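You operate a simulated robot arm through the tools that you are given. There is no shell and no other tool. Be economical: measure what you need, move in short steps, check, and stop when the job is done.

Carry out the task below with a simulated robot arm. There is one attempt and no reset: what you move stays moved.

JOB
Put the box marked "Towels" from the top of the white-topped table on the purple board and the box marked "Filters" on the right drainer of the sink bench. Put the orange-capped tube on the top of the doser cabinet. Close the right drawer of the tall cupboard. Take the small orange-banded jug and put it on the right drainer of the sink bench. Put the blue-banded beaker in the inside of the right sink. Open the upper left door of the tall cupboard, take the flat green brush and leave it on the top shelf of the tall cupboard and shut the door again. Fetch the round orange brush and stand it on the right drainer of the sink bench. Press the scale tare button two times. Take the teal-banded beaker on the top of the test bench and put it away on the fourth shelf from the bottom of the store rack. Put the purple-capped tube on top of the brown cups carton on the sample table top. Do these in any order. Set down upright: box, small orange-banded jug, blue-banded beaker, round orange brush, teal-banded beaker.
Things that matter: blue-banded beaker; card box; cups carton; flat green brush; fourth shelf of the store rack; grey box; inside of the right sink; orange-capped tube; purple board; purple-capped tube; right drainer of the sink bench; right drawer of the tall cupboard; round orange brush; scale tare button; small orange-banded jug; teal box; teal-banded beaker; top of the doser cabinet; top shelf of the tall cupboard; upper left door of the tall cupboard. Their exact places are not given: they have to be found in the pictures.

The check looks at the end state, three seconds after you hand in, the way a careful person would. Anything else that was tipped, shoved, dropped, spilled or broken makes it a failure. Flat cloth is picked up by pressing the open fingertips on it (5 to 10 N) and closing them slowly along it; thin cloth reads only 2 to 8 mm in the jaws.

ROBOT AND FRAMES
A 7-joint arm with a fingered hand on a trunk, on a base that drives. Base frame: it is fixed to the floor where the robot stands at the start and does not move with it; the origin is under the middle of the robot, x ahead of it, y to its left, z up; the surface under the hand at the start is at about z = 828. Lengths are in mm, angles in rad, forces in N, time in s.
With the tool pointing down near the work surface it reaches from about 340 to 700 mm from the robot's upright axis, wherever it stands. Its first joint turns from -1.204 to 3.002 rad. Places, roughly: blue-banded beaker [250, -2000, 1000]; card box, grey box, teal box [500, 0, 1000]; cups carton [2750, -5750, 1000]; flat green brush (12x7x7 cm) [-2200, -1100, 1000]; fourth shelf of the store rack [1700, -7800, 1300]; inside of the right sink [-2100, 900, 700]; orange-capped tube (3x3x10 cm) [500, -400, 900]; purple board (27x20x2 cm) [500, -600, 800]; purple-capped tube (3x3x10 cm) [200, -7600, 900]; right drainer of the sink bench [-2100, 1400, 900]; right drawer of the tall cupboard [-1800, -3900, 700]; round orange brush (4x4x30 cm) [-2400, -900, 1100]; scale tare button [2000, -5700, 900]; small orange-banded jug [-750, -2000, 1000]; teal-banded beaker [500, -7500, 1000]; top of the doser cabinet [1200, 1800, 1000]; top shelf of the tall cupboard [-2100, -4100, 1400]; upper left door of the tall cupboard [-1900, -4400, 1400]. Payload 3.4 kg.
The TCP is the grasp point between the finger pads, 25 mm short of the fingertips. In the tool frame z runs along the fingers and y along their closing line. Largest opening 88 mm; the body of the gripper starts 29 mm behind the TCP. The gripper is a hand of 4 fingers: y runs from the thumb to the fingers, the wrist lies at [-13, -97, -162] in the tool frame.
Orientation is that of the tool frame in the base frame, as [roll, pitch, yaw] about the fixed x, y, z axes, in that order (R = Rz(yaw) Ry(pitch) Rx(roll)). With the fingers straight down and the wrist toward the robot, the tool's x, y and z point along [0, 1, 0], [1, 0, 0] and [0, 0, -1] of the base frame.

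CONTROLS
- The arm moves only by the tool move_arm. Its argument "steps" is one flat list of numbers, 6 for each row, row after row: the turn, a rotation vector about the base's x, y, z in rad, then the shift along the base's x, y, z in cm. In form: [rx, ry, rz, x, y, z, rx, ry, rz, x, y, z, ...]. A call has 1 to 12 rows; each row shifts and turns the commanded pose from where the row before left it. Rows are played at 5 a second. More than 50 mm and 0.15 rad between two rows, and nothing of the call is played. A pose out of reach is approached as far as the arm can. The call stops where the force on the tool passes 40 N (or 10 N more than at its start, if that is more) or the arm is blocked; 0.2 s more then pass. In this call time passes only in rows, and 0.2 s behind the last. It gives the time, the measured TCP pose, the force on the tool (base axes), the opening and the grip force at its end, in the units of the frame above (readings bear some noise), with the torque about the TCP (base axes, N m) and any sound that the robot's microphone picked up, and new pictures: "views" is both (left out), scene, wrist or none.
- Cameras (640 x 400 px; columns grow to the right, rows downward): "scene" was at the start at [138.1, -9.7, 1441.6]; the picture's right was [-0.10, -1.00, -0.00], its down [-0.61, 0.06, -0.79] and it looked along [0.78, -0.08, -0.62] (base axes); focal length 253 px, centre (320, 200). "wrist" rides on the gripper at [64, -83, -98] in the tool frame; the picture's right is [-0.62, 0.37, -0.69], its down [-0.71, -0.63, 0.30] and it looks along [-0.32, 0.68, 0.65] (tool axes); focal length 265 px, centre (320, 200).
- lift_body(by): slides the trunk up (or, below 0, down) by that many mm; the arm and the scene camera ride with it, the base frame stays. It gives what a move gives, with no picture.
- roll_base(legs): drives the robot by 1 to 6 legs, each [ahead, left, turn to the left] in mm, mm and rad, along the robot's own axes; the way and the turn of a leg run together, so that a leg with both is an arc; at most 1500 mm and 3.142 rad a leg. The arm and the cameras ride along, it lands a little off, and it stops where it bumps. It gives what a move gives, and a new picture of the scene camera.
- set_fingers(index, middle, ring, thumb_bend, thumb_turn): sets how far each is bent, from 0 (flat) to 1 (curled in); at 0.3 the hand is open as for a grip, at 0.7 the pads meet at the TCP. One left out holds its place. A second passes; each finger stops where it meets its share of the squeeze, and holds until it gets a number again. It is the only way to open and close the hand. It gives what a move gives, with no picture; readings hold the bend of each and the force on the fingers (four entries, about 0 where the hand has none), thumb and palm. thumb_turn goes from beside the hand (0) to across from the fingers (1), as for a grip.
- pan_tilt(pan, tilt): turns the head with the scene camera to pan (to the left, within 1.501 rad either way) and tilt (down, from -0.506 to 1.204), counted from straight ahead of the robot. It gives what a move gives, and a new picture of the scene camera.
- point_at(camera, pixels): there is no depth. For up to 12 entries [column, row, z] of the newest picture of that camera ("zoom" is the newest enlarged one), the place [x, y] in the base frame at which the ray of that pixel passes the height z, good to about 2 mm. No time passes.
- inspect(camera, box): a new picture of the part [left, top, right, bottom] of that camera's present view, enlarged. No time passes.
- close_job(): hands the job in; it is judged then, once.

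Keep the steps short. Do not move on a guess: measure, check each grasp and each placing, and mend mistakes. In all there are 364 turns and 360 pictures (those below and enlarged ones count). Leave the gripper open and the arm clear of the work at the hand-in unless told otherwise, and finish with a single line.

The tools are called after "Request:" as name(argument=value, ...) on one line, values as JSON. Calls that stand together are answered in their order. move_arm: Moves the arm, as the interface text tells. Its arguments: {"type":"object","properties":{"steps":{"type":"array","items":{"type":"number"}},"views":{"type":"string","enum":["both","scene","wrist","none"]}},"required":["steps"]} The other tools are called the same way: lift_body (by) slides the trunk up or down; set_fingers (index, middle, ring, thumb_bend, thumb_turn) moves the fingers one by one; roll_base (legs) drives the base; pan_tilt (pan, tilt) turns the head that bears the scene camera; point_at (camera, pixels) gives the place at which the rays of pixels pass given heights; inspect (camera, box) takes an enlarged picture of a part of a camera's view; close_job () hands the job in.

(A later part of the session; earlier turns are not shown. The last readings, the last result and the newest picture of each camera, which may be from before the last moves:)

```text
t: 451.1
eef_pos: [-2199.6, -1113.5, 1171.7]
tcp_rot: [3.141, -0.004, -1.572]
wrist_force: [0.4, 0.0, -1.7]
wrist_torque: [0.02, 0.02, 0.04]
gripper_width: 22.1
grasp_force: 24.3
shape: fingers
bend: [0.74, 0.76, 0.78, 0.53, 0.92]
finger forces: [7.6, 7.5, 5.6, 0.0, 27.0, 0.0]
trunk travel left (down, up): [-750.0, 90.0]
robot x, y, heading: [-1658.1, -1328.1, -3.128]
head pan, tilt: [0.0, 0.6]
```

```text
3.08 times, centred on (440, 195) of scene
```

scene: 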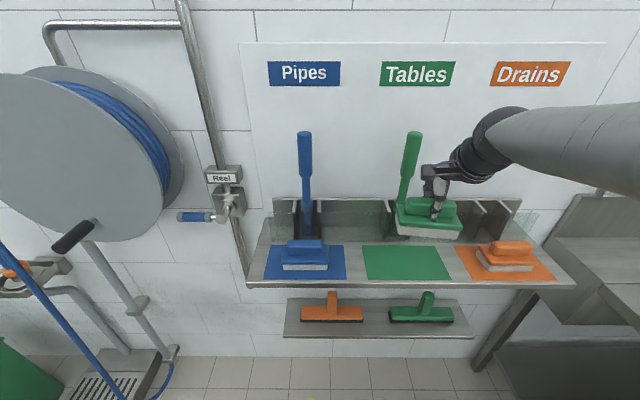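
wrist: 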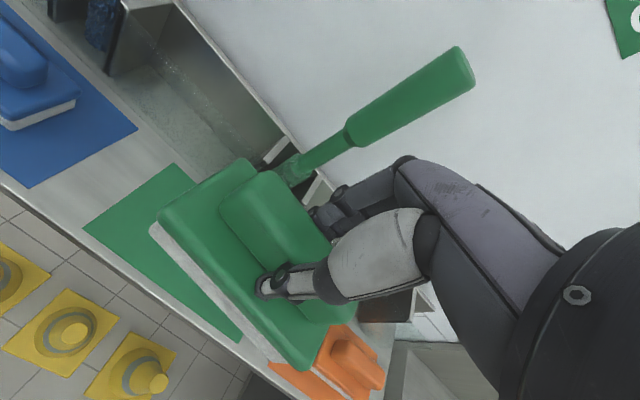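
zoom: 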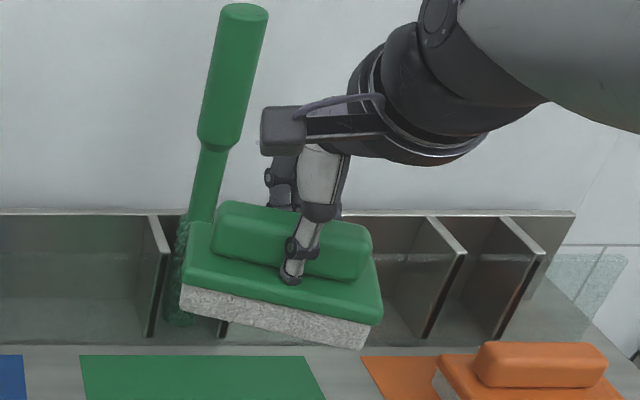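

Good grip (24 N). Drive back 500 and left 3000 to the cupboard.

Request:
roll_base(legs=[[-500, 0, 0], [0, 1500, 0], [0, 1500, 0]])

Request:
lift_body(by=88)

Request:
pan_tilt(pan=0.1, tilt=0.25)

```text
t: 467.9
eef_pos: [-1661.0, -4062.5, 1173.3]
tcp_rot: [3.141, -0.005, -1.566]
wrist_force: [0.9, 0.5, -1.9]
wrist_torque: [0.05, 0.02, -0.02]
gripper_width: 22.3
grasp_force: 23.4
shape: fingers
bend: [0.74, 0.76, 0.78, 0.53, 0.92]
finger forces: [7.6, 7.5, 5.6, 0.0, 27.0, 0.0]
trunk travel left (down, up): [-750.0, 90.0]
robot x, y, heading: [-1121.1, -4273.2, -3.132]
head pan, tilt: [0.0, 0.6]
```

scene: 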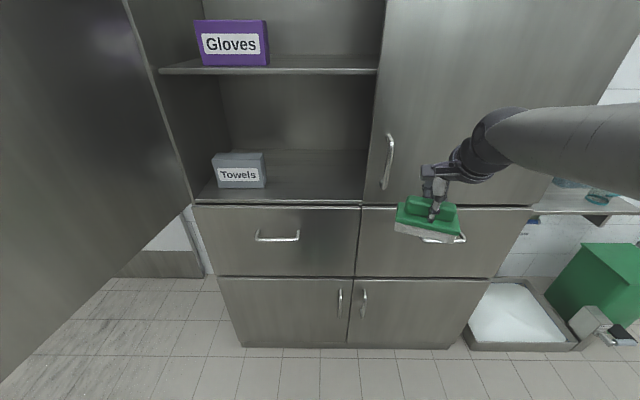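

```text
t: 469.1
eef_pos: [-1660.1, -4061.5, 1259.6]
tcp_rot: [3.139, -0.005, -1.568]
wrist_force: [0.5, -0.6, -1.2]
wrist_torque: [0.04, 0.03, 0.01]
gripper_width: 22.3
grasp_force: 23.7
shape: fingers
bend: [0.74, 0.76, 0.78, 0.53, 0.92]
finger forces: [7.6, 7.5, 5.7, 0.1, 27.1, 0.0]
trunk travel left (down, up): [-838.0, 2.0]
robot x, y, heading: [-1118.5, -4272.0, -3.128]
head pan, tilt: [0.0, 0.6]
```

```text
t: 469.9
eef_pos: [-1660.2, -4061.7, 1258.8]
tcp_rot: [3.141, -0.004, -1.567]
wrist_force: [-1.0, -0.9, -1.2]
wrist_torque: [0.0, 0.02, 0.0]
gripper_width: 22.1
grasp_force: 24.1
shape: fingers
bend: [0.74, 0.76, 0.78, 0.53, 0.92]
finger forces: [7.6, 7.5, 5.6, 0.0, 27.0, 0.0]
trunk travel left (down, up): [-838.0, 2.0]
robot x, y, heading: [-1117.8, -4272.8, -3.127]
head pan, tilt: [0.099, 0.25]
```

scene: 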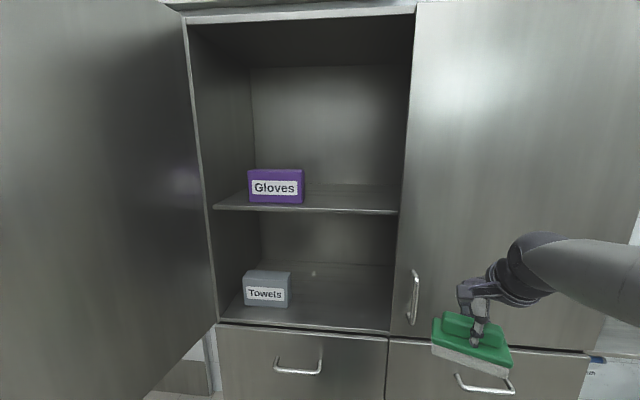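

Request:
point_at(camera="scene", pixels=[[310, 208, 1340], [310, 208, 1360], [310, 208, 1380], [397, 212, 1360], [305, 203, 1360], [325, 184, 1360], [215, 206, 1360], [330, 205, 1360]])

```text
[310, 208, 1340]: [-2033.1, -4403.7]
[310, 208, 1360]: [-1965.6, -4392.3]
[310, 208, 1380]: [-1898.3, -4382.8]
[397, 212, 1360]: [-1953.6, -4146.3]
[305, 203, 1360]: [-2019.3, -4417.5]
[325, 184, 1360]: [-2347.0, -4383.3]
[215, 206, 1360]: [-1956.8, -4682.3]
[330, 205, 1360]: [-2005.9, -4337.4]
```

Shelf z≈1362, front edge x≈−1958. The brush bottom hangs ~75 mm below the TCP, so I need TCP z≈1460. Test raising here.

Request:
move_arm(steps=[0, 0, 0, 0, 0, 4, 0, 0, 0, 0, -1, 4, 0, 0, 0, 0, -1, 4, 0, 0, 0, 0, -1, 4, 0, 0, 0, 0, -1, 4])

```text
t: 471.1
eef_pos: [-1661.1, -4105.0, 1458.0]
tcp_rot: [3.14, -0.004, -1.568]
wrist_force: [-0.2, 0.8, -1.9]
wrist_torque: [-0.02, 0.03, 0.0]
gripper_width: 22.3
grasp_force: 22.0
shape: fingers
bend: [0.74, 0.77, 0.78, 0.53, 0.92]
finger forces: [7.5, 7.8, 5.4, 0.1, 25.0, 0.0]
trunk travel left (down, up): [-838.0, 2.0]
robot x, y, heading: [-1121.2, -4274.2, -3.131]
head pan, tilt: [0.099, 0.25]
```

scene: 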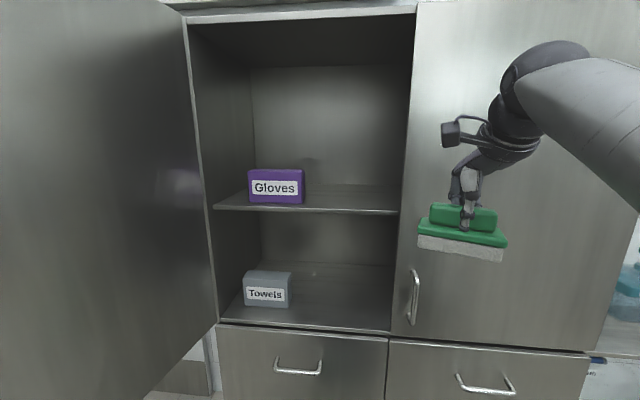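
wrist: 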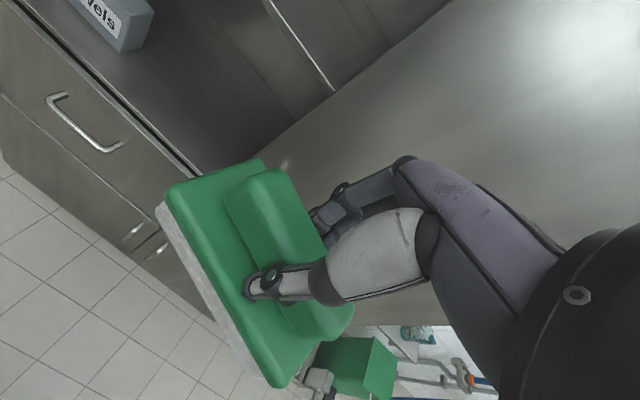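

Reachable. Raise a bit more, drive left 185, then ahead 250 and look.

Request:
move_arm(steps=[0, 0, 0, 0, 0, 1.5], views="none")

Request:
roll_base(legs=[[0, 190, -0.01], [230, 0, 0]])

```text
t: 471.5
eef_pos: [-1662.0, -4103.5, 1475.2]
tcp_rot: [-3.141, -0.005, -1.567]
wrist_force: [-0.9, 0.5, -1.5]
wrist_torque: [0.02, 0.02, -0.03]
gripper_width: 22.1
grasp_force: 22.3
shape: fingers
bend: [0.74, 0.77, 0.78, 0.53, 0.92]
finger forces: [7.5, 7.9, 5.4, 0.0, 24.8, 0.0]
trunk travel left (down, up): [-838.0, 2.0]
robot x, y, heading: [-1117.7, -4275.0, -3.134]
head pan, tilt: [0.099, 0.25]
```

```text
t: 474.4
eef_pos: [-1890.9, -4286.7, 1476.1]
tcp_rot: [3.138, -0.005, -1.578]
wrist_force: [-0.8, 0.1, -1.5]
wrist_torque: [0.0, -0.01, 0.01]
gripper_width: 22.1
grasp_force: 22.7
shape: fingers
bend: [0.74, 0.77, 0.78, 0.53, 0.92]
finger forces: [7.6, 7.7, 5.3, 0.0, 24.9, 0.1]
trunk travel left (down, up): [-838.0, 2.0]
robot x, y, heading: [-1350.8, -4461.9, 3.144]
head pan, tilt: [0.099, 0.25]
```

scene: 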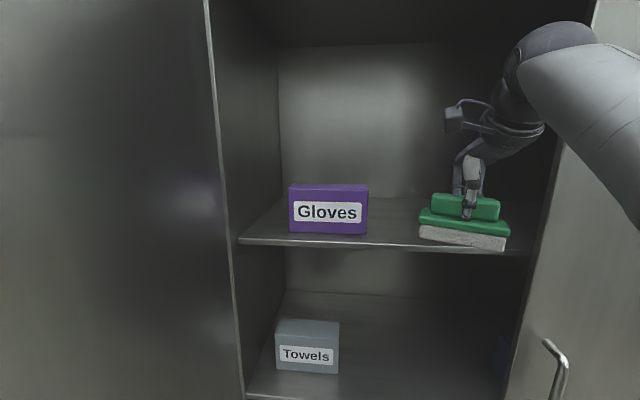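

Request:
point_at(camera="scene", pixels=[[503, 251, 1380], [503, 251, 1400], [421, 239, 1400], [421, 239, 1380], [440, 247, 1360], [370, 243, 1360]])

Request:
inspect(camera="scene", box=[380, 90, 620, 290])

```text
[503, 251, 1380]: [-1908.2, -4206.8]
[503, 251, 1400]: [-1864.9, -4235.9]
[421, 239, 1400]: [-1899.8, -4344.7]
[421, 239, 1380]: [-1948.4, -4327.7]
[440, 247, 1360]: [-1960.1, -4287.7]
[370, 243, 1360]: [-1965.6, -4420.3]
```

```text
2.00 times, centred on (500, 190) of scene
```

zoom: 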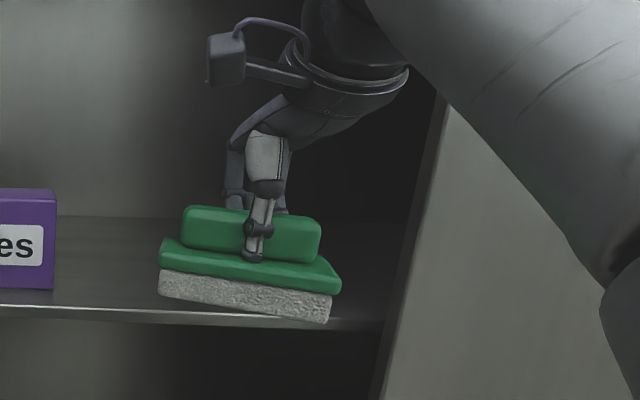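

Bottom corner is at z≈1403, 40 mm above the shelf. Level the brush a little (+0.1 about x) and go in 115 mm.

Request:
move_arm(steps=[0.05, 0, 0, 0, 0, 0, 0.05, 0, 0, 0, 0, 0], views="none")

Request:
roll_base(legs=[[118, 0, 0]])

```text
t: 475.0
eef_pos: [-1891.6, -4286.3, 1473.7]
tcp_rot: [3.138, 0.096, -1.577]
wrist_force: [0.4, 0.6, -1.3]
wrist_torque: [-0.03, 0.05, 0.01]
gripper_width: 22.2
grasp_force: 23.0
shape: fingers
bend: [0.74, 0.77, 0.78, 0.53, 0.92]
finger forces: [7.6, 7.7, 5.4, 0.0, 24.9, 0.0]
trunk travel left (down, up): [-838.0, 2.0]
robot x, y, heading: [-1352.8, -4462.5, 3.144]
head pan, tilt: [0.099, 0.25]
```

```text
t: 476.2
eef_pos: [-2008.3, -4286.2, 1476.4]
tcp_rot: [3.139, 0.095, -1.578]
wrist_force: [0.3, 0.4, -1.5]
wrist_torque: [0.03, 0.03, 0.02]
gripper_width: 22.1
grasp_force: 23.2
shape: fingers
bend: [0.74, 0.77, 0.78, 0.53, 0.92]
finger forces: [7.5, 7.7, 5.3, 0.0, 24.8, 0.0]
trunk travel left (down, up): [-838.0, 2.0]
robot x, y, heading: [-1467.2, -4463.5, 3.142]
head pan, tilt: [0.099, 0.25]
```

scene: 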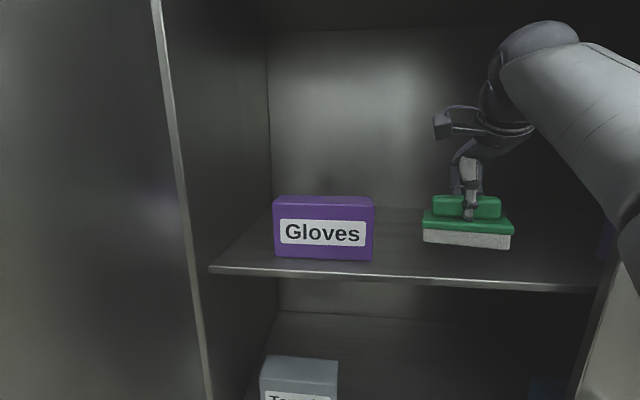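

Lower onto the shelf.

Request:
move_arm(steps=[0, 0, 0, 0, 0, -1.2, 0, 0, 0, 0, 0, -1, 0, 0, 0, 0, 0, -0.6, 0, 0, 0, 0, 0, -0.4], views="scene")

```text
t: 477.2
eef_pos: [-2007.8, -4284.0, 1443.5]
tcp_rot: [3.137, 0.093, -1.579]
wrist_force: [-0.3, 0.0, -2.0]
wrist_torque: [0.04, 0.04, 0.0]
gripper_width: 22.2
grasp_force: 22.6
shape: fingers
bend: [0.74, 0.77, 0.78, 0.53, 0.92]
finger forces: [7.4, 7.8, 5.2, 0.0, 24.6, 0.0]
trunk travel left (down, up): [-838.0, 2.0]
robot x, y, heading: [-1471.3, -4463.9, 3.139]
head pan, tilt: [0.099, 0.25]
```

scene: 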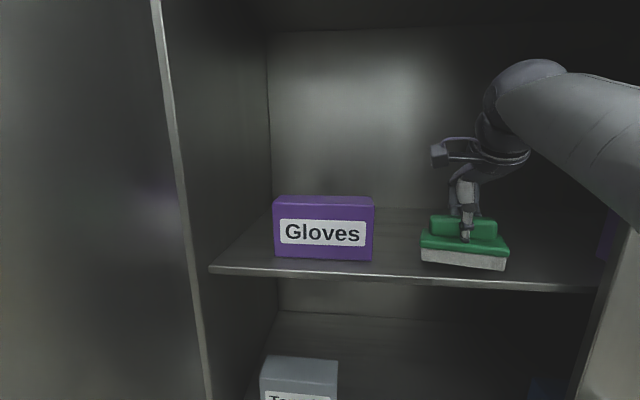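

Request:
move_arm(steps=[0, 0, 0, 0, 0, -0.4, 0, 0, 0, 0, 0, -0.4, 0, 0, 0, 0, 0, -0.3], views="none")

```text
t: 478.0
eef_pos: [-2007.9, -4285.3, 1432.6]
tcp_rot: [3.138, 0.095, -1.578]
wrist_force: [0.5, 0.4, -1.5]
wrist_torque: [0.02, -0.01, -0.02]
gripper_width: 22.2
grasp_force: 22.6
shape: fingers
bend: [0.74, 0.77, 0.78, 0.53, 0.92]
finger forces: [7.5, 7.9, 5.4, 0.1, 24.5, 0.0]
trunk travel left (down, up): [-838.0, 2.0]
robot x, y, heading: [-1470.3, -4461.8, 3.143]
head pan, tilt: [0.099, 0.25]
```

Request:
move_arm(steps=[0, 0, 0, 0, 0, -0.4, 0, 0, 0, 0, 0, -0.3, 0, 0, 0, 0, 0, -0.3], views="scene")

```text
t: 478.8
eef_pos: [-2006.7, -4284.2, 1423.2]
tcp_rot: [3.131, 0.097, -1.578]
wrist_force: [-2.8, 2.0, 13.1]
wrist_torque: [-0.16, -0.36, 0.01]
gripper_width: 22.4
grasp_force: 29.0
shape: fingers
bend: [0.74, 0.77, 0.78, 0.53, 0.92]
finger forces: [7.7, 8.3, 5.5, 0.0, 35.1, 0.1]
trunk travel left (down, up): [-838.0, 2.0]
robot x, y, heading: [-1469.2, -4463.5, 3.135]
head pan, tilt: [0.099, 0.25]
```

scene: 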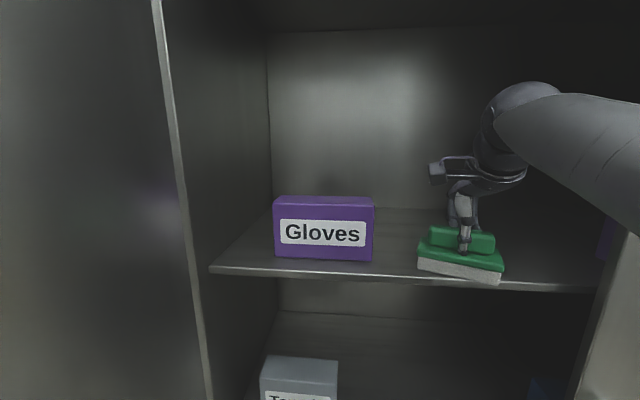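

Contact, but near the front edge. Lift 10 mm, go 30 mm deeper, set down again.

Request:
move_arm(steps=[0, 0, 0, 0, 0, 1.2, 0, 0, 0, -1.5, 0, 0, 0, 0, 0, -1.5, 0, 0, 0.02, 0, 0, 0, 0, -0.6, 0, 0, 0, 0, 0, -0.5], views="scene")

```text
t: 480.0
eef_pos: [-2038.1, -4285.8, 1424.0]
tcp_rot: [3.135, 0.114, -1.579]
wrist_force: [1.2, 0.9, 4.6]
wrist_torque: [-0.2, -0.16, 0.03]
gripper_width: 22.1
grasp_force: 23.2
shape: fingers
bend: [0.74, 0.77, 0.79, 0.53, 0.92]
finger forces: [7.3, 7.1, 4.6, 0.0, 27.7, 0.0]
trunk travel left (down, up): [-838.0, 2.0]
robot x, y, heading: [-1465.2, -4460.7, 3.141]
head pan, tilt: [0.099, 0.25]
```

scene: 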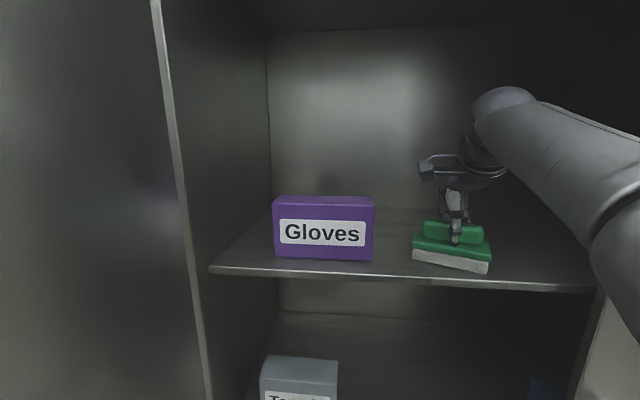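

Well inside now and in contact. Release, rise a little, and back out.

Request:
set_fingers(index=0.4, middle=0.4, ring=0.4, thumb_bend=0.32)

Request:
move_arm(steps=[0, 0, 0, 0, 0, 2, 0, 0, 0, 0, 0, 3], views="scene")

```text
t: 481.0
eef_pos: [-2038.6, -4286.7, 1422.8]
tcp_rot: [3.138, 0.116, -1.581]
wrist_force: [0.8, -0.1, -0.5]
wrist_torque: [-0.02, 0.03, 0.03]
gripper_width: 71.8
grasp_force: 0.1
shape: fingers
bend: [0.4, 0.4, 0.4, 0.32, 0.97]
finger forces: [0.0, 0.0, 0.0, 0.0, 0.0, 0.1]
trunk travel left (down, up): [-838.0, 2.0]
robot x, y, heading: [-1470.0, -4462.1, 3.145]
head pan, tilt: [0.099, 0.25]
```

```text
t: 481.6
eef_pos: [-2041.5, -4287.0, 1460.4]
tcp_rot: [-3.141, 0.116, -1.577]
wrist_force: [0.9, 0.2, -0.3]
wrist_torque: [0.02, 0.03, -0.01]
gripper_width: 71.9
grasp_force: 0.1
shape: fingers
bend: [0.4, 0.4, 0.4, 0.32, 0.97]
finger forces: [0.0, 0.1, 0.0, 0.0, 0.0, 0.1]
out of reach, approached as far as the arm can: row 2
trunk travel left (down, up): [-838.0, 2.0]
robot x, y, heading: [-1472.6, -4460.2, 3.141]
head pan, tilt: [0.099, 0.25]
```

scene: 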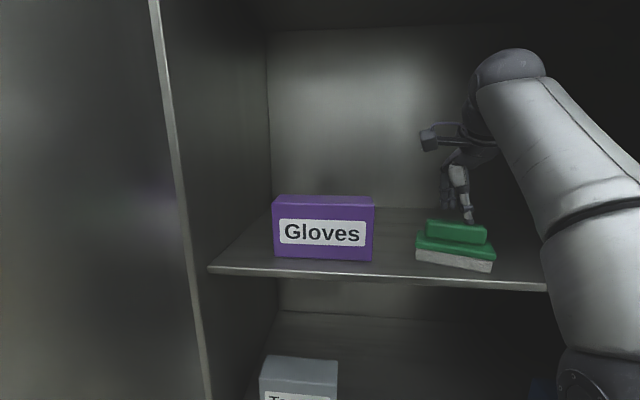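

Move up and slightly back (within the finger gap) to clear the handle.

Request:
move_arm(steps=[0, 0, 0, 0.6, 0, 1.2, 0, 0, 0, 0.6, 0, 1.2, 0, 0, 0, 0.3, 0, 1], views="wrist")

```text
t: 482.4
eef_pos: [-2012.8, -4286.9, 1484.5]
tcp_rot: [3.137, 0.117, -1.578]
wrist_force: [0.6, -0.1, -0.5]
wrist_torque: [-0.01, -0.05, 0.02]
gripper_width: 71.9
grasp_force: 0.1
shape: fingers
bend: [0.4, 0.4, 0.4, 0.32, 0.97]
finger forces: [0.0, 0.1, 0.0, 0.0, 0.0, 0.0]
out of reach, approached as far as the arm can: row 1, 2, 3
trunk travel left (down, up): [-838.0, 2.0]
robot x, y, heading: [-1469.3, -4463.2, 3.141]
head pan, tilt: [0.099, 0.25]
```

wrist: 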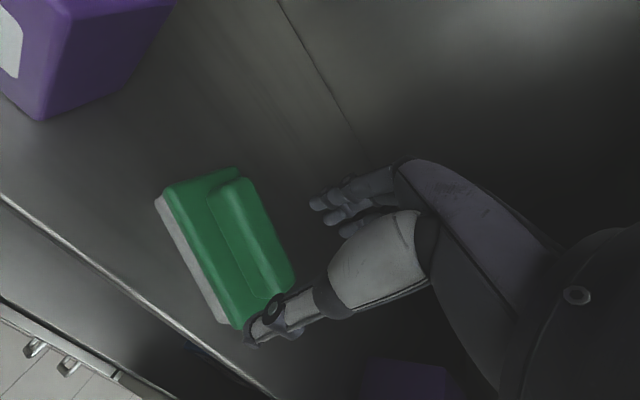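

The brush lies on the top shelf. Back out 400.

Request:
roll_base(legs=[[-420, 0, 0]])

```text
t: 485.1
eef_pos: [-1583.3, -4286.6, 1483.3]
tcp_rot: [3.139, 0.115, -1.578]
wrist_force: [-0.2, 0.2, 0.2]
wrist_torque: [0.01, 0.01, 0.04]
gripper_width: 71.6
grasp_force: 0.1
shape: fingers
bend: [0.4, 0.4, 0.4, 0.32, 0.97]
finger forces: [0.1, 0.0, 0.1, 0.1, 0.1, 0.0]
trunk travel left (down, up): [-838.0, 2.0]
robot x, y, heading: [-1038.9, -4461.8, 3.142]
head pan, tilt: [0.099, 0.25]
```

scene: 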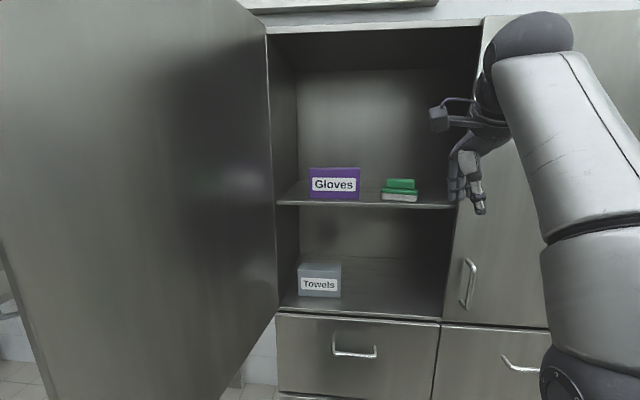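

Now close the door. I make a fist and plan to push its outer face from the left, facing +y. Turn right, go back past the door, then left.

Request:
set_fingers(index=0.75, middle=0.75, ring=0.75, thumb_bend=0.7)

Request:
move_arm(steps=[-0.058, 0, 0, 0, 0, -3, -0.057, 0, 0, 0, 0, -3, 0, 0, 0, 0, 0, -3], views="none")

Request:
roll_base(legs=[[0, 0, -1.571], [-950, 0, 0]])

Request:
pan_tilt(pan=0.4, tilt=0.4)

```text
t: 486.1
eef_pos: [-1583.4, -4287.8, 1485.1]
tcp_rot: [3.137, 0.115, -1.579]
wrist_force: [0.8, 1.7, 0.2]
wrist_torque: [0.01, 0.0, 0.02]
gripper_width: 0.1
grasp_force: 0.1
shape: fingers
bend: [0.75, 0.75, 0.75, 0.68, 0.97]
finger forces: [0.1, 0.0, 0.0, 0.1, 0.1, 0.0]
trunk travel left (down, up): [-838.0, 2.0]
robot x, y, heading: [-1037.7, -4463.7, 3.139]
head pan, tilt: [0.099, 0.25]
```

```text
t: 486.9
eef_pos: [-1629.4, -4282.8, 1438.7]
tcp_rot: [3.141, -0.001, -1.577]
wrist_force: [0.8, -0.3, 1.0]
wrist_torque: [0.02, 0.03, 0.02]
gripper_width: 0.0
grasp_force: 0.0
shape: fingers
bend: [0.75, 0.75, 0.75, 0.68, 0.97]
finger forces: [0.1, 0.1, 0.0, 0.0, 0.0, 0.0]
out of reach, approached as far as the arm can: row 1, 2, 3
trunk travel left (down, up): [-838.0, 2.0]
robot x, y, heading: [-1040.5, -4464.2, 3.14]
head pan, tilt: [0.099, 0.25]
```

```text
t: 495.7
eef_pos: [-865.0, -4818.7, 1439.7]
tcp_rot: [3.14, 0.0, 3.129]
wrist_force: [-0.6, -0.8, 0.2]
wrist_torque: [0.0, 0.0, 0.04]
gripper_width: 0.0
grasp_force: 0.0
shape: fingers
bend: [0.75, 0.75, 0.75, 0.68, 0.97]
finger forces: [0.1, 0.0, 0.0, 0.1, 0.0, 0.1]
trunk travel left (down, up): [-838.0, 2.0]
robot x, y, heading: [-1048.0, -5405.9, 1.567]
head pan, tilt: [0.099, 0.25]
```

scene: 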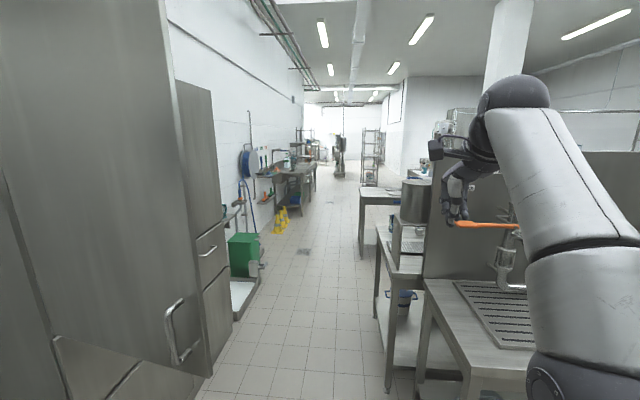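

```text
t: 496.5
eef_pos: [-864.6, -4819.5, 1439.3]
tcp_rot: [3.142, 0.0, 3.13]
wrist_force: [-0.8, -0.1, 0.3]
wrist_torque: [0.01, 0.01, -0.01]
gripper_width: 0.0
grasp_force: 0.0
shape: fingers
bend: [0.75, 0.75, 0.75, 0.68, 0.97]
finger forces: [0.0, 0.0, 0.1, 0.0, 0.1, 0.0]
trunk travel left (down, up): [-838.0, 2.0]
robot x, y, heading: [-1044.5, -5406.2, 1.562]
head pan, tilt: [0.4, 0.4]
```

scene: 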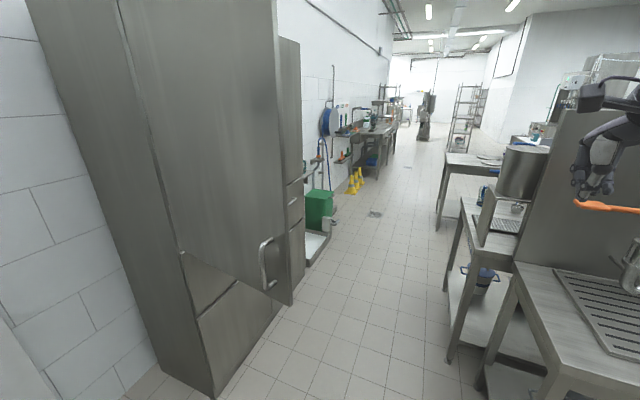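

I see the door's outer face and handle (268,265). Back 130, then left 590 so the fist is beside the door's outer face, above the handle.

Request:
roll_base(legs=[[-130, 0, 0.008], [0, 590, 0]])

Request:
pan_tilt(pan=-0.2, tilt=0.4)

```text
t: 500.7
eef_pos: [-1466.7, -4949.6, 1438.8]
tcp_rot: [-3.14, 0.0, -3.134]
wrist_force: [-0.4, 0.5, 0.0]
wrist_torque: [0.03, 0.01, -0.02]
gripper_width: 0.0
grasp_force: 0.0
shape: fingers
bend: [0.75, 0.75, 0.75, 0.68, 0.97]
finger forces: [0.1, 0.0, 0.0, 0.1, 0.0, 0.1]
trunk travel left (down, up): [-838.0, 2.0]
robot x, y, heading: [-1637.7, -5541.9, 1.586]
head pan, tilt: [0.4, 0.4]
```

scene: 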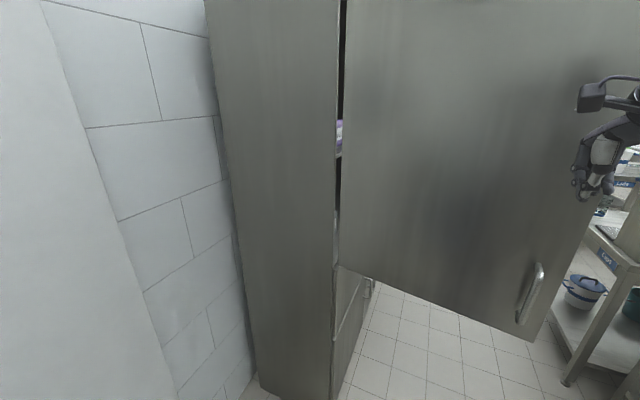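

```text
t: 501.7
eef_pos: [-1467.8, -4949.3, 1438.8]
tcp_rot: [3.141, 0.001, -3.132]
wrist_force: [0.4, 0.4, 0.1]
wrist_torque: [-0.02, -0.01, 0.03]
gripper_width: 0.2
grasp_force: 0.1
shape: fingers
bend: [0.75, 0.75, 0.75, 0.68, 0.97]
finger forces: [0.0, 0.0, 0.1, 0.0, 0.0, 0.1]
trunk travel left (down, up): [-838.0, 2.0]
robot x, y, heading: [-1643.2, -5541.6, 1.593]
head pan, tilt: [-0.201, 0.4]
```

scene: 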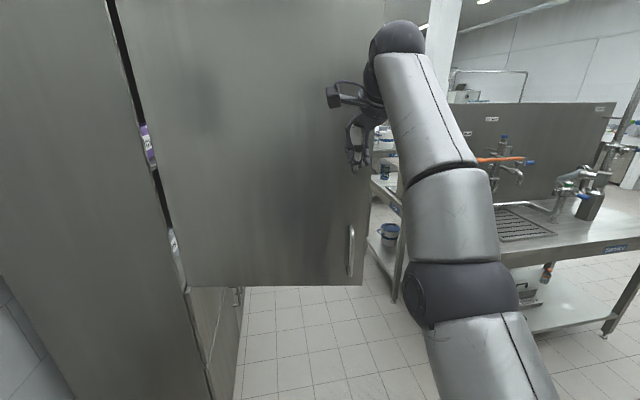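

The fist faces the door's outer face near its edge. Drive ahead to push it.

Request:
roll_base(legs=[[250, 0, -0.02], [150, 0, 0]])

```text
t: 504.5
eef_pos: [-1459.7, -4558.6, 1439.9]
tcp_rot: [3.139, -0.002, 3.133]
wrist_force: [0.1, -0.3, -0.5]
wrist_torque: [-0.01, 0.02, 0.01]
gripper_width: 0.0
grasp_force: 0.0
shape: fingers
bend: [0.75, 0.75, 0.75, 0.68, 0.97]
finger forces: [0.0, 0.0, 0.0, 0.0, 0.0, 0.0]
trunk travel left (down, up): [-838.0, 2.0]
robot x, y, heading: [-1638.1, -5153.4, 1.565]
head pan, tilt: [-0.201, 0.4]
```

scene: 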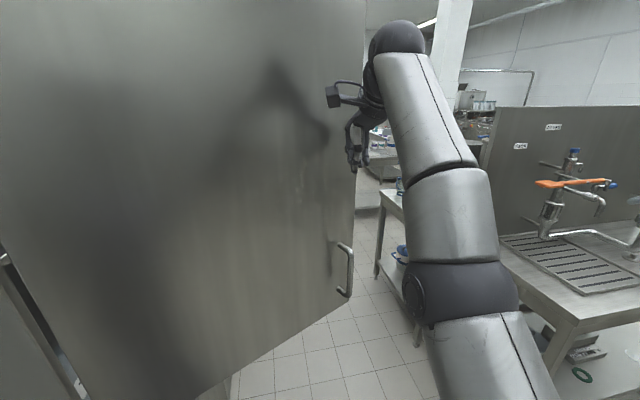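

The door is now at about 65°. Shift the arm left (−x) 60 and push on with the base.

Request:
move_arm(steps=[0, 0, 0, -2, 0, 0, 0, 0, 0, -2, 0.5, 0, 0, 0, 0, -2, 1, 0, 0, 0, 0, -2, 2, 0], views="none")

Request:
roll_base(legs=[[110, 0, 0]])

```text
t: 505.5
eef_pos: [-1529.3, -4543.2, 1426.2]
tcp_rot: [-3.141, 0.0, 3.133]
wrist_force: [-0.7, 0.2, 0.2]
wrist_torque: [-0.01, -0.02, 0.02]
gripper_width: 0.0
grasp_force: 0.0
shape: fingers
bend: [0.75, 0.75, 0.75, 0.68, 0.97]
finger forces: [0.0, 0.0, 0.1, 0.1, 0.0, 0.0]
out of reach, approached as far as the arm can: row 3, 4
trunk travel left (down, up): [-838.0, 2.0]
robot x, y, heading: [-1639.0, -5145.5, 1.572]
head pan, tilt: [-0.201, 0.4]
```

```text
t: 506.7
eef_pos: [-1526.7, -4433.0, 1425.2]
tcp_rot: [3.139, 0.0, 3.131]
wrist_force: [0.1, 0.0, -0.5]
wrist_torque: [-0.02, -0.01, -0.01]
gripper_width: 0.0
grasp_force: 0.1
shape: fingers
bend: [0.75, 0.75, 0.75, 0.68, 0.97]
finger forces: [0.0, 0.0, 0.0, 0.1, 0.0, 0.0]
trunk travel left (down, up): [-838.0, 2.0]
robot x, y, heading: [-1637.4, -5033.9, 1.571]
head pan, tilt: [-0.201, 0.4]
```

scene: 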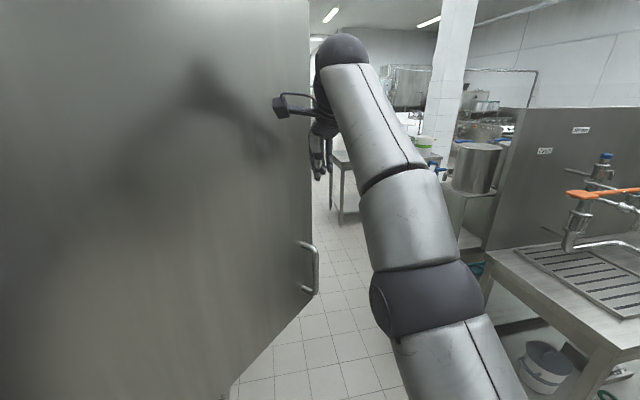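

The door is at about 57°. I reposition: back off, turn to heading ≈2.36, and push diagonally.

Request:
roll_base(legs=[[-300, 0, 0], [0, 0, 0.79], [-191, -520, 0]])

Request:
pan_tilt(pan=0.0, tilt=0.4)

```text
t: 513.6
eef_pos: [-1494.9, -4586.5, 1425.8]
tcp_rot: [3.139, 0.001, -2.345]
wrist_force: [0.1, 1.0, -0.4]
wrist_torque: [-0.03, -0.01, 0.03]
gripper_width: 0.2
grasp_force: 0.1
shape: fingers
bend: [0.75, 0.75, 0.75, 0.68, 0.97]
finger forces: [0.0, 0.0, 0.0, 0.0, 0.0, 0.0]
trunk travel left (down, up): [-838.0, 2.0]
robot x, y, heading: [-1137.0, -5081.9, 2.379]
head pan, tilt: [-0.201, 0.4]
```

scene: 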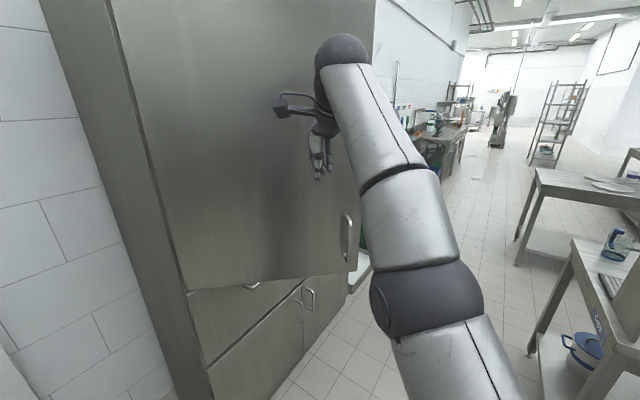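

```text
t: 514.3
eef_pos: [-1494.1, -4586.9, 1426.4]
tcp_rot: [3.141, 0.002, -2.344]
wrist_force: [0.8, 0.7, 0.0]
wrist_torque: [0.0, -0.02, 0.0]
gripper_width: 0.0
grasp_force: 0.0
shape: fingers
bend: [0.75, 0.75, 0.75, 0.68, 0.97]
finger forces: [0.1, 0.0, 0.0, 0.1, 0.1, 0.0]
trunk travel left (down, up): [-838.0, 2.0]
robot x, y, heading: [-1136.0, -5085.7, 2.377]
head pan, tilt: [0.0, 0.4]
```

scene: 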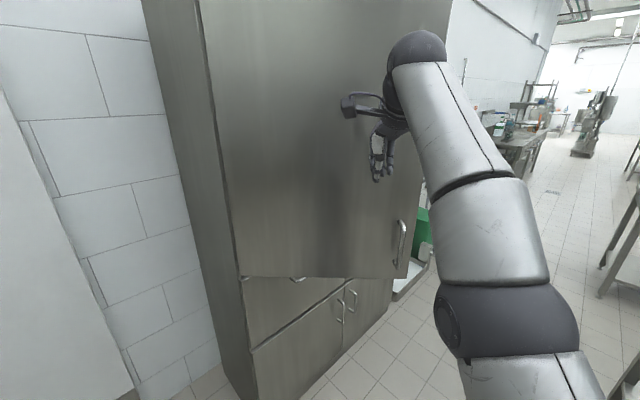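

Fist faces the door. Drive ahead to push.

Request:
roll_base(legs=[[180, 0, 0], [150, 0, 0.1]])

```text
t: 516.8
eef_pos: [-1783.6, -4400.6, 1425.3]
tcp_rot: [3.139, 0.0, -2.246]
wrist_force: [-0.8, 0.8, -0.3]
wrist_torque: [-0.01, -0.01, 0.0]
gripper_width: 0.0
grasp_force: 0.1
shape: fingers
bend: [0.75, 0.75, 0.75, 0.68, 0.97]
finger forces: [0.0, 0.0, 0.0, 0.1, 0.0, 0.0]
trunk travel left (down, up): [-838.0, 2.0]
robot x, y, heading: [-1380.0, -4864.3, 2.473]
head pan, tilt: [0.0, 0.4]
```

scene: 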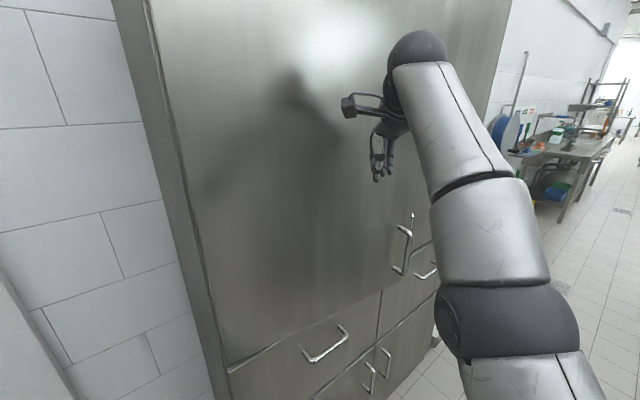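

Nearly closed. Push on in −x direction.

Request:
roll_base(legs=[[70, 55, 0]])

Request:
move_arm(steps=[0, 0, 0, -1.5, 0, 0, 0, 0, 0, -1.5, 0, 0])

```text
t: 517.9
eef_pos: [-1869.4, -4400.6, 1425.6]
tcp_rot: [3.14, -0.002, -2.247]
wrist_force: [-0.5, -0.8, 0.3]
wrist_torque: [-0.02, 0.03, 0.0]
gripper_width: 0.0
grasp_force: 0.1
shape: fingers
bend: [0.75, 0.75, 0.75, 0.68, 0.97]
finger forces: [0.1, 0.0, 0.0, 0.1, 0.0, 0.0]
trunk travel left (down, up): [-838.0, 2.0]
robot x, y, heading: [-1467.5, -4863.7, 2.474]
head pan, tilt: [0.0, 0.4]
```

scene: 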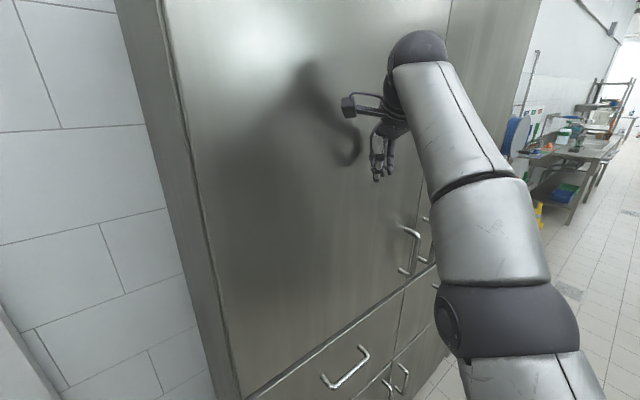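

```text
t: 518.5
eef_pos: [-1883.1, -4406.3, 1415.7]
tcp_rot: [-3.141, 0.002, -2.248]
wrist_force: [-0.2, 0.3, 0.2]
wrist_torque: [-0.02, -0.03, -0.05]
gripper_width: 0.0
grasp_force: 0.0
shape: fingers
bend: [0.75, 0.75, 0.75, 0.68, 0.97]
finger forces: [0.0, 0.0, 0.1, 0.1, 0.1, 0.0]
out of reach, approached as far as the arm can: row 1, 2
trunk travel left (down, up): [-838.0, 2.0]
robot x, y, heading: [-1466.8, -4865.5, 2.472]
head pan, tilt: [0.0, 0.4]
```

scene: 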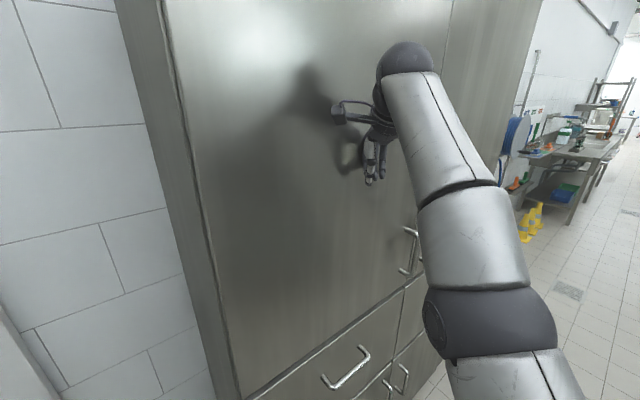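
wrist: 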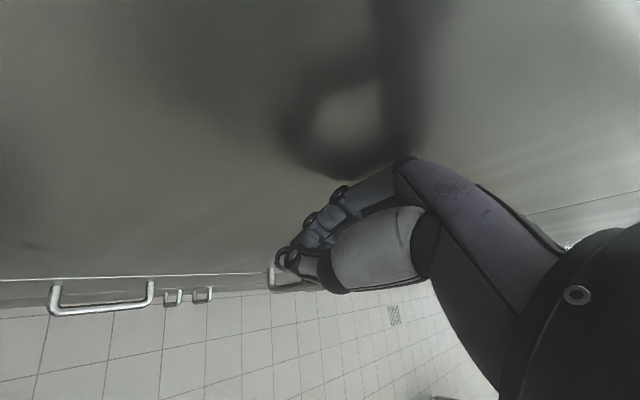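

Request:
roll_base(legs=[[28, 22, 0]])

Request:
inspect(camera="scene", box=[200, 0, 480, 400])

```text
t: 519.4
eef_pos: [-1886.7, -4402.0, 1421.6]
tcp_rot: [3.14, 0.001, -2.267]
wrist_force: [23.8, -4.8, -1.7]
wrist_torque: [0.16, 1.14, -0.04]
gripper_width: 0.1
grasp_force: 11.8
shape: fingers
bend: [0.75, 0.75, 0.75, 0.68, 0.97]
finger forces: [23.7, 0.0, 0.0, 0.0, 0.0, 0.1]
trunk travel left (down, up): [-838.0, 2.0]
robot x, y, heading: [-1491.4, -4859.1, 2.47]
head pan, tilt: [0.0, 0.4]
stopped in leg 1: the force on the tool passed its limit at 47 N (the readings are from after the stop); the commanded pose is now the measured one
```

scene: 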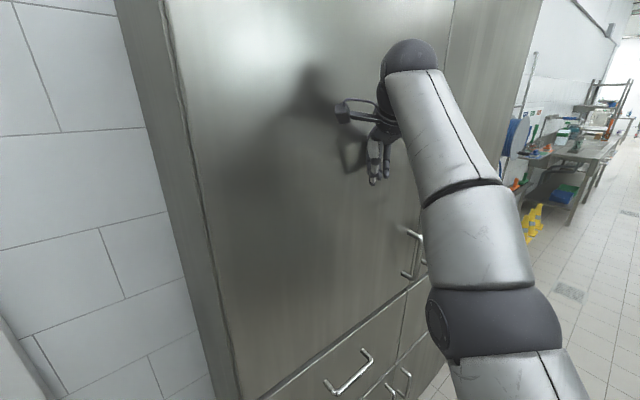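

```text
1.00 times, centred on (340, 200) of scene (not enlarged: the box is as wide or as high as the picture)
```

zoom: 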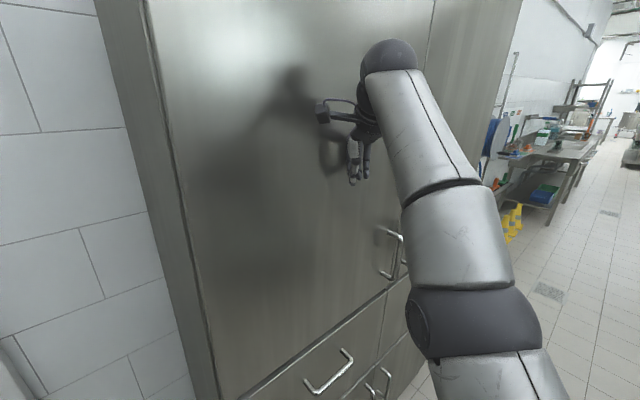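

Firm stop: the door is shut. Back away and check.

Request:
roll_base(legs=[[-200, -150, 0], [-200, -300, 0.3]])

Request:
pan_tilt(pan=0.3, tilt=0.3)

```text
t: 523.1
eef_pos: [-1449.4, -4392.6, 1416.8]
tcp_rot: [-3.136, 0.003, -1.967]
wrist_force: [-0.3, 0.6, -0.3]
wrist_torque: [0.0, -0.02, 0.0]
gripper_width: 0.0
grasp_force: 0.1
shape: fingers
bend: [0.75, 0.75, 0.75, 0.68, 0.97]
finger forces: [0.0, 0.0, 0.0, 0.0, 0.0, 0.0]
trunk travel left (down, up): [-838.0, 2.0]
robot x, y, heading: [-922.4, -4711.6, 2.765]
head pan, tilt: [0.0, 0.4]
```

scene: 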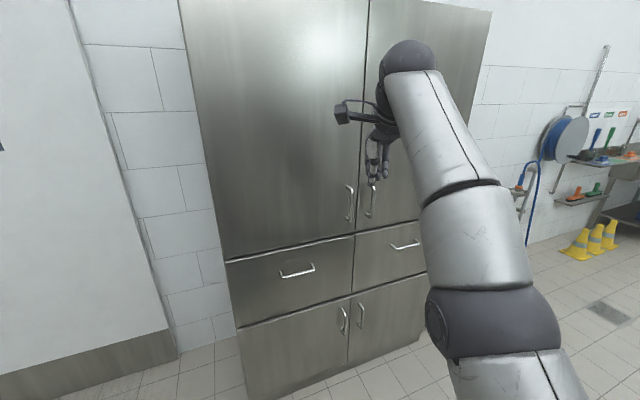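

```text
t: 523.9
eef_pos: [-1449.7, -4393.1, 1416.3]
tcp_rot: [-3.137, 0.004, -1.966]
wrist_force: [-0.2, 0.7, -0.4]
wrist_torque: [-0.01, 0.0, -0.01]
gripper_width: 0.0
grasp_force: 0.0
shape: fingers
bend: [0.75, 0.75, 0.75, 0.68, 0.97]
finger forces: [0.0, 0.1, 0.1, 0.1, 0.1, 0.1]
trunk travel left (down, up): [-838.0, 2.0]
robot x, y, heading: [-923.2, -4708.4, 2.769]
head pan, tilt: [0.3, 0.3]
```

scene: 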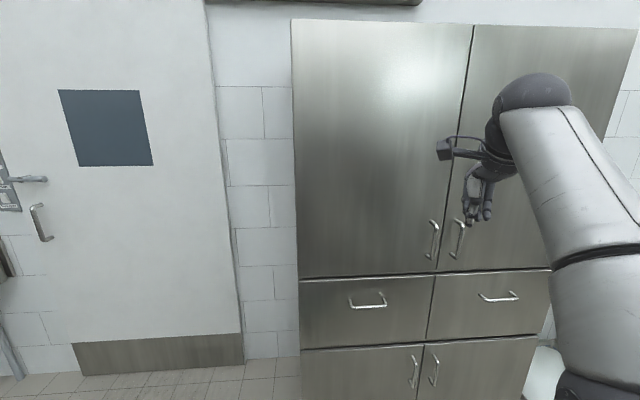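

Door and drawers are shut. Next the south side. Lower the trunk, turn to face −y and drive ahead, then look.

Request:
lift_body(by=-88)

Request:
roll_base(legs=[[0, 0, 1.943], [1300, 0, 0]])

Request:
pan_tilt(pan=0.6, tilt=0.4)

```text
t: 525.1
eef_pos: [-1450.1, -4391.7, 1327.5]
tcp_rot: [-3.136, 0.004, -1.965]
wrist_force: [-0.6, -0.6, -0.3]
wrist_torque: [0.01, 0.04, 0.0]
gripper_width: 0.1
grasp_force: 0.0
shape: fingers
bend: [0.75, 0.75, 0.75, 0.68, 0.97]
finger forces: [0.0, 0.0, 0.0, 0.1, 0.0, 0.0]
trunk travel left (down, up): [-750.0, 90.0]
robot x, y, heading: [-922.5, -4711.9, 2.766]
head pan, tilt: [0.3, 0.3]
```

```text
t: 536.4
eef_pos: [-1033.5, -6640.7, 1327.2]
tcp_rot: [-3.137, 0.004, -0.02]
wrist_force: [0.4, 0.4, 0.1]
wrist_torque: [0.02, -0.03, 0.02]
gripper_width: 0.0
grasp_force: 0.0
shape: fingers
bend: [0.75, 0.75, 0.75, 0.68, 0.97]
finger forces: [0.0, 0.1, 0.0, 0.0, 0.0, 0.0]
trunk travel left (down, up): [-750.0, 90.0]
robot x, y, heading: [-932.2, -6031.9, -1.57]
head pan, tilt: [0.3, 0.3]
```

scene: 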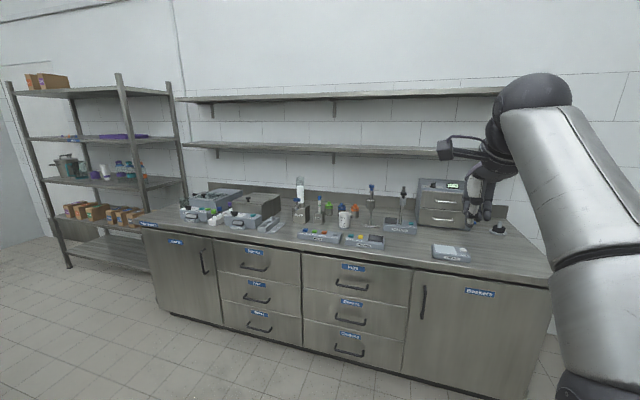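

```text
t: 537.2
eef_pos: [-1034.4, -6641.0, 1329.1]
tcp_rot: [-3.137, 0.004, -0.018]
wrist_force: [0.4, -0.3, 0.0]
wrist_torque: [0.01, 0.0, 0.0]
gripper_width: 0.0
grasp_force: 0.0
shape: fingers
bend: [0.75, 0.75, 0.75, 0.68, 0.97]
finger forces: [0.1, 0.1, 0.1, 0.1, 0.0, 0.1]
trunk travel left (down, up): [-750.0, 90.0]
robot x, y, heading: [-929.9, -6031.4, -1.573]
head pan, tilt: [0.6, 0.4]
```

scene: 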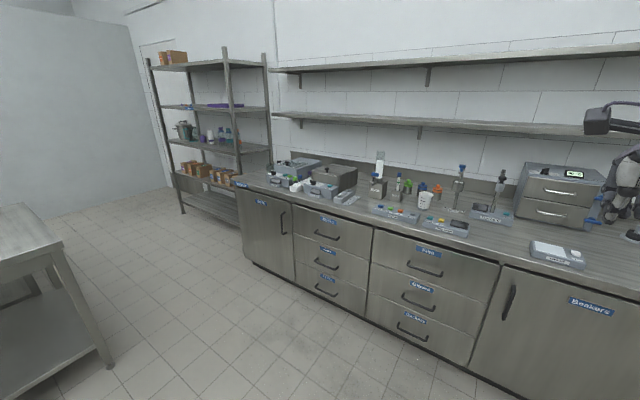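

Request:
point_at(camera="scene", pixels=[[235, 182, 880], [250, 258, 0], [380, 228, 880], [500, 262, 880], [183, 213, 0], [62, 243, 840], [108, 365, 0], [438, 190, 900], [413, 190, 900]])

Request:
inspect(camera="scene", box=[260, 130, 520, 260])

Request:
inspect(camera="scene", box=[140, 40, 300, 230])

```text
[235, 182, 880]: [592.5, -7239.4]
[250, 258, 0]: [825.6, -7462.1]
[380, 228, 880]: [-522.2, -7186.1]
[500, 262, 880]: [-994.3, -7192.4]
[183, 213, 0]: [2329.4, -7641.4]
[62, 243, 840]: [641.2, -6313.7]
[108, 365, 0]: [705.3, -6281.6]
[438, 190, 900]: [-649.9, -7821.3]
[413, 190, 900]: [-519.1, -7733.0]
```

```text
2.46 times, centred on (390, 195) of scene
```

zoom: 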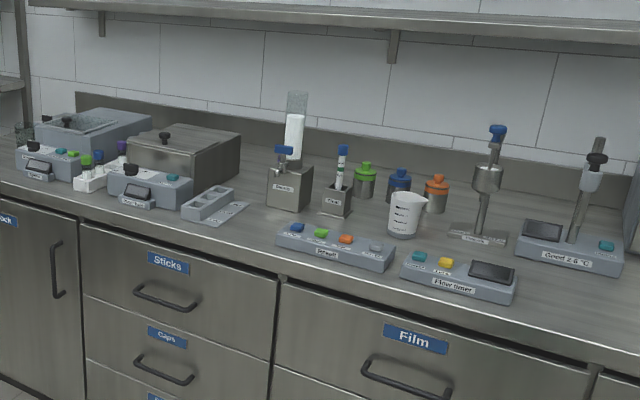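

```text
2.11 times, centred on (220, 135) of scene
```

zoom: 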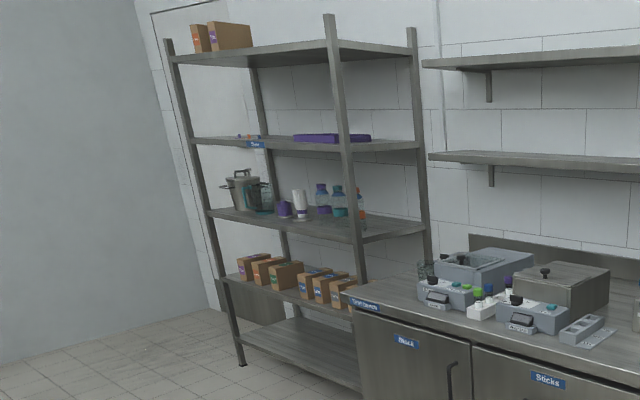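

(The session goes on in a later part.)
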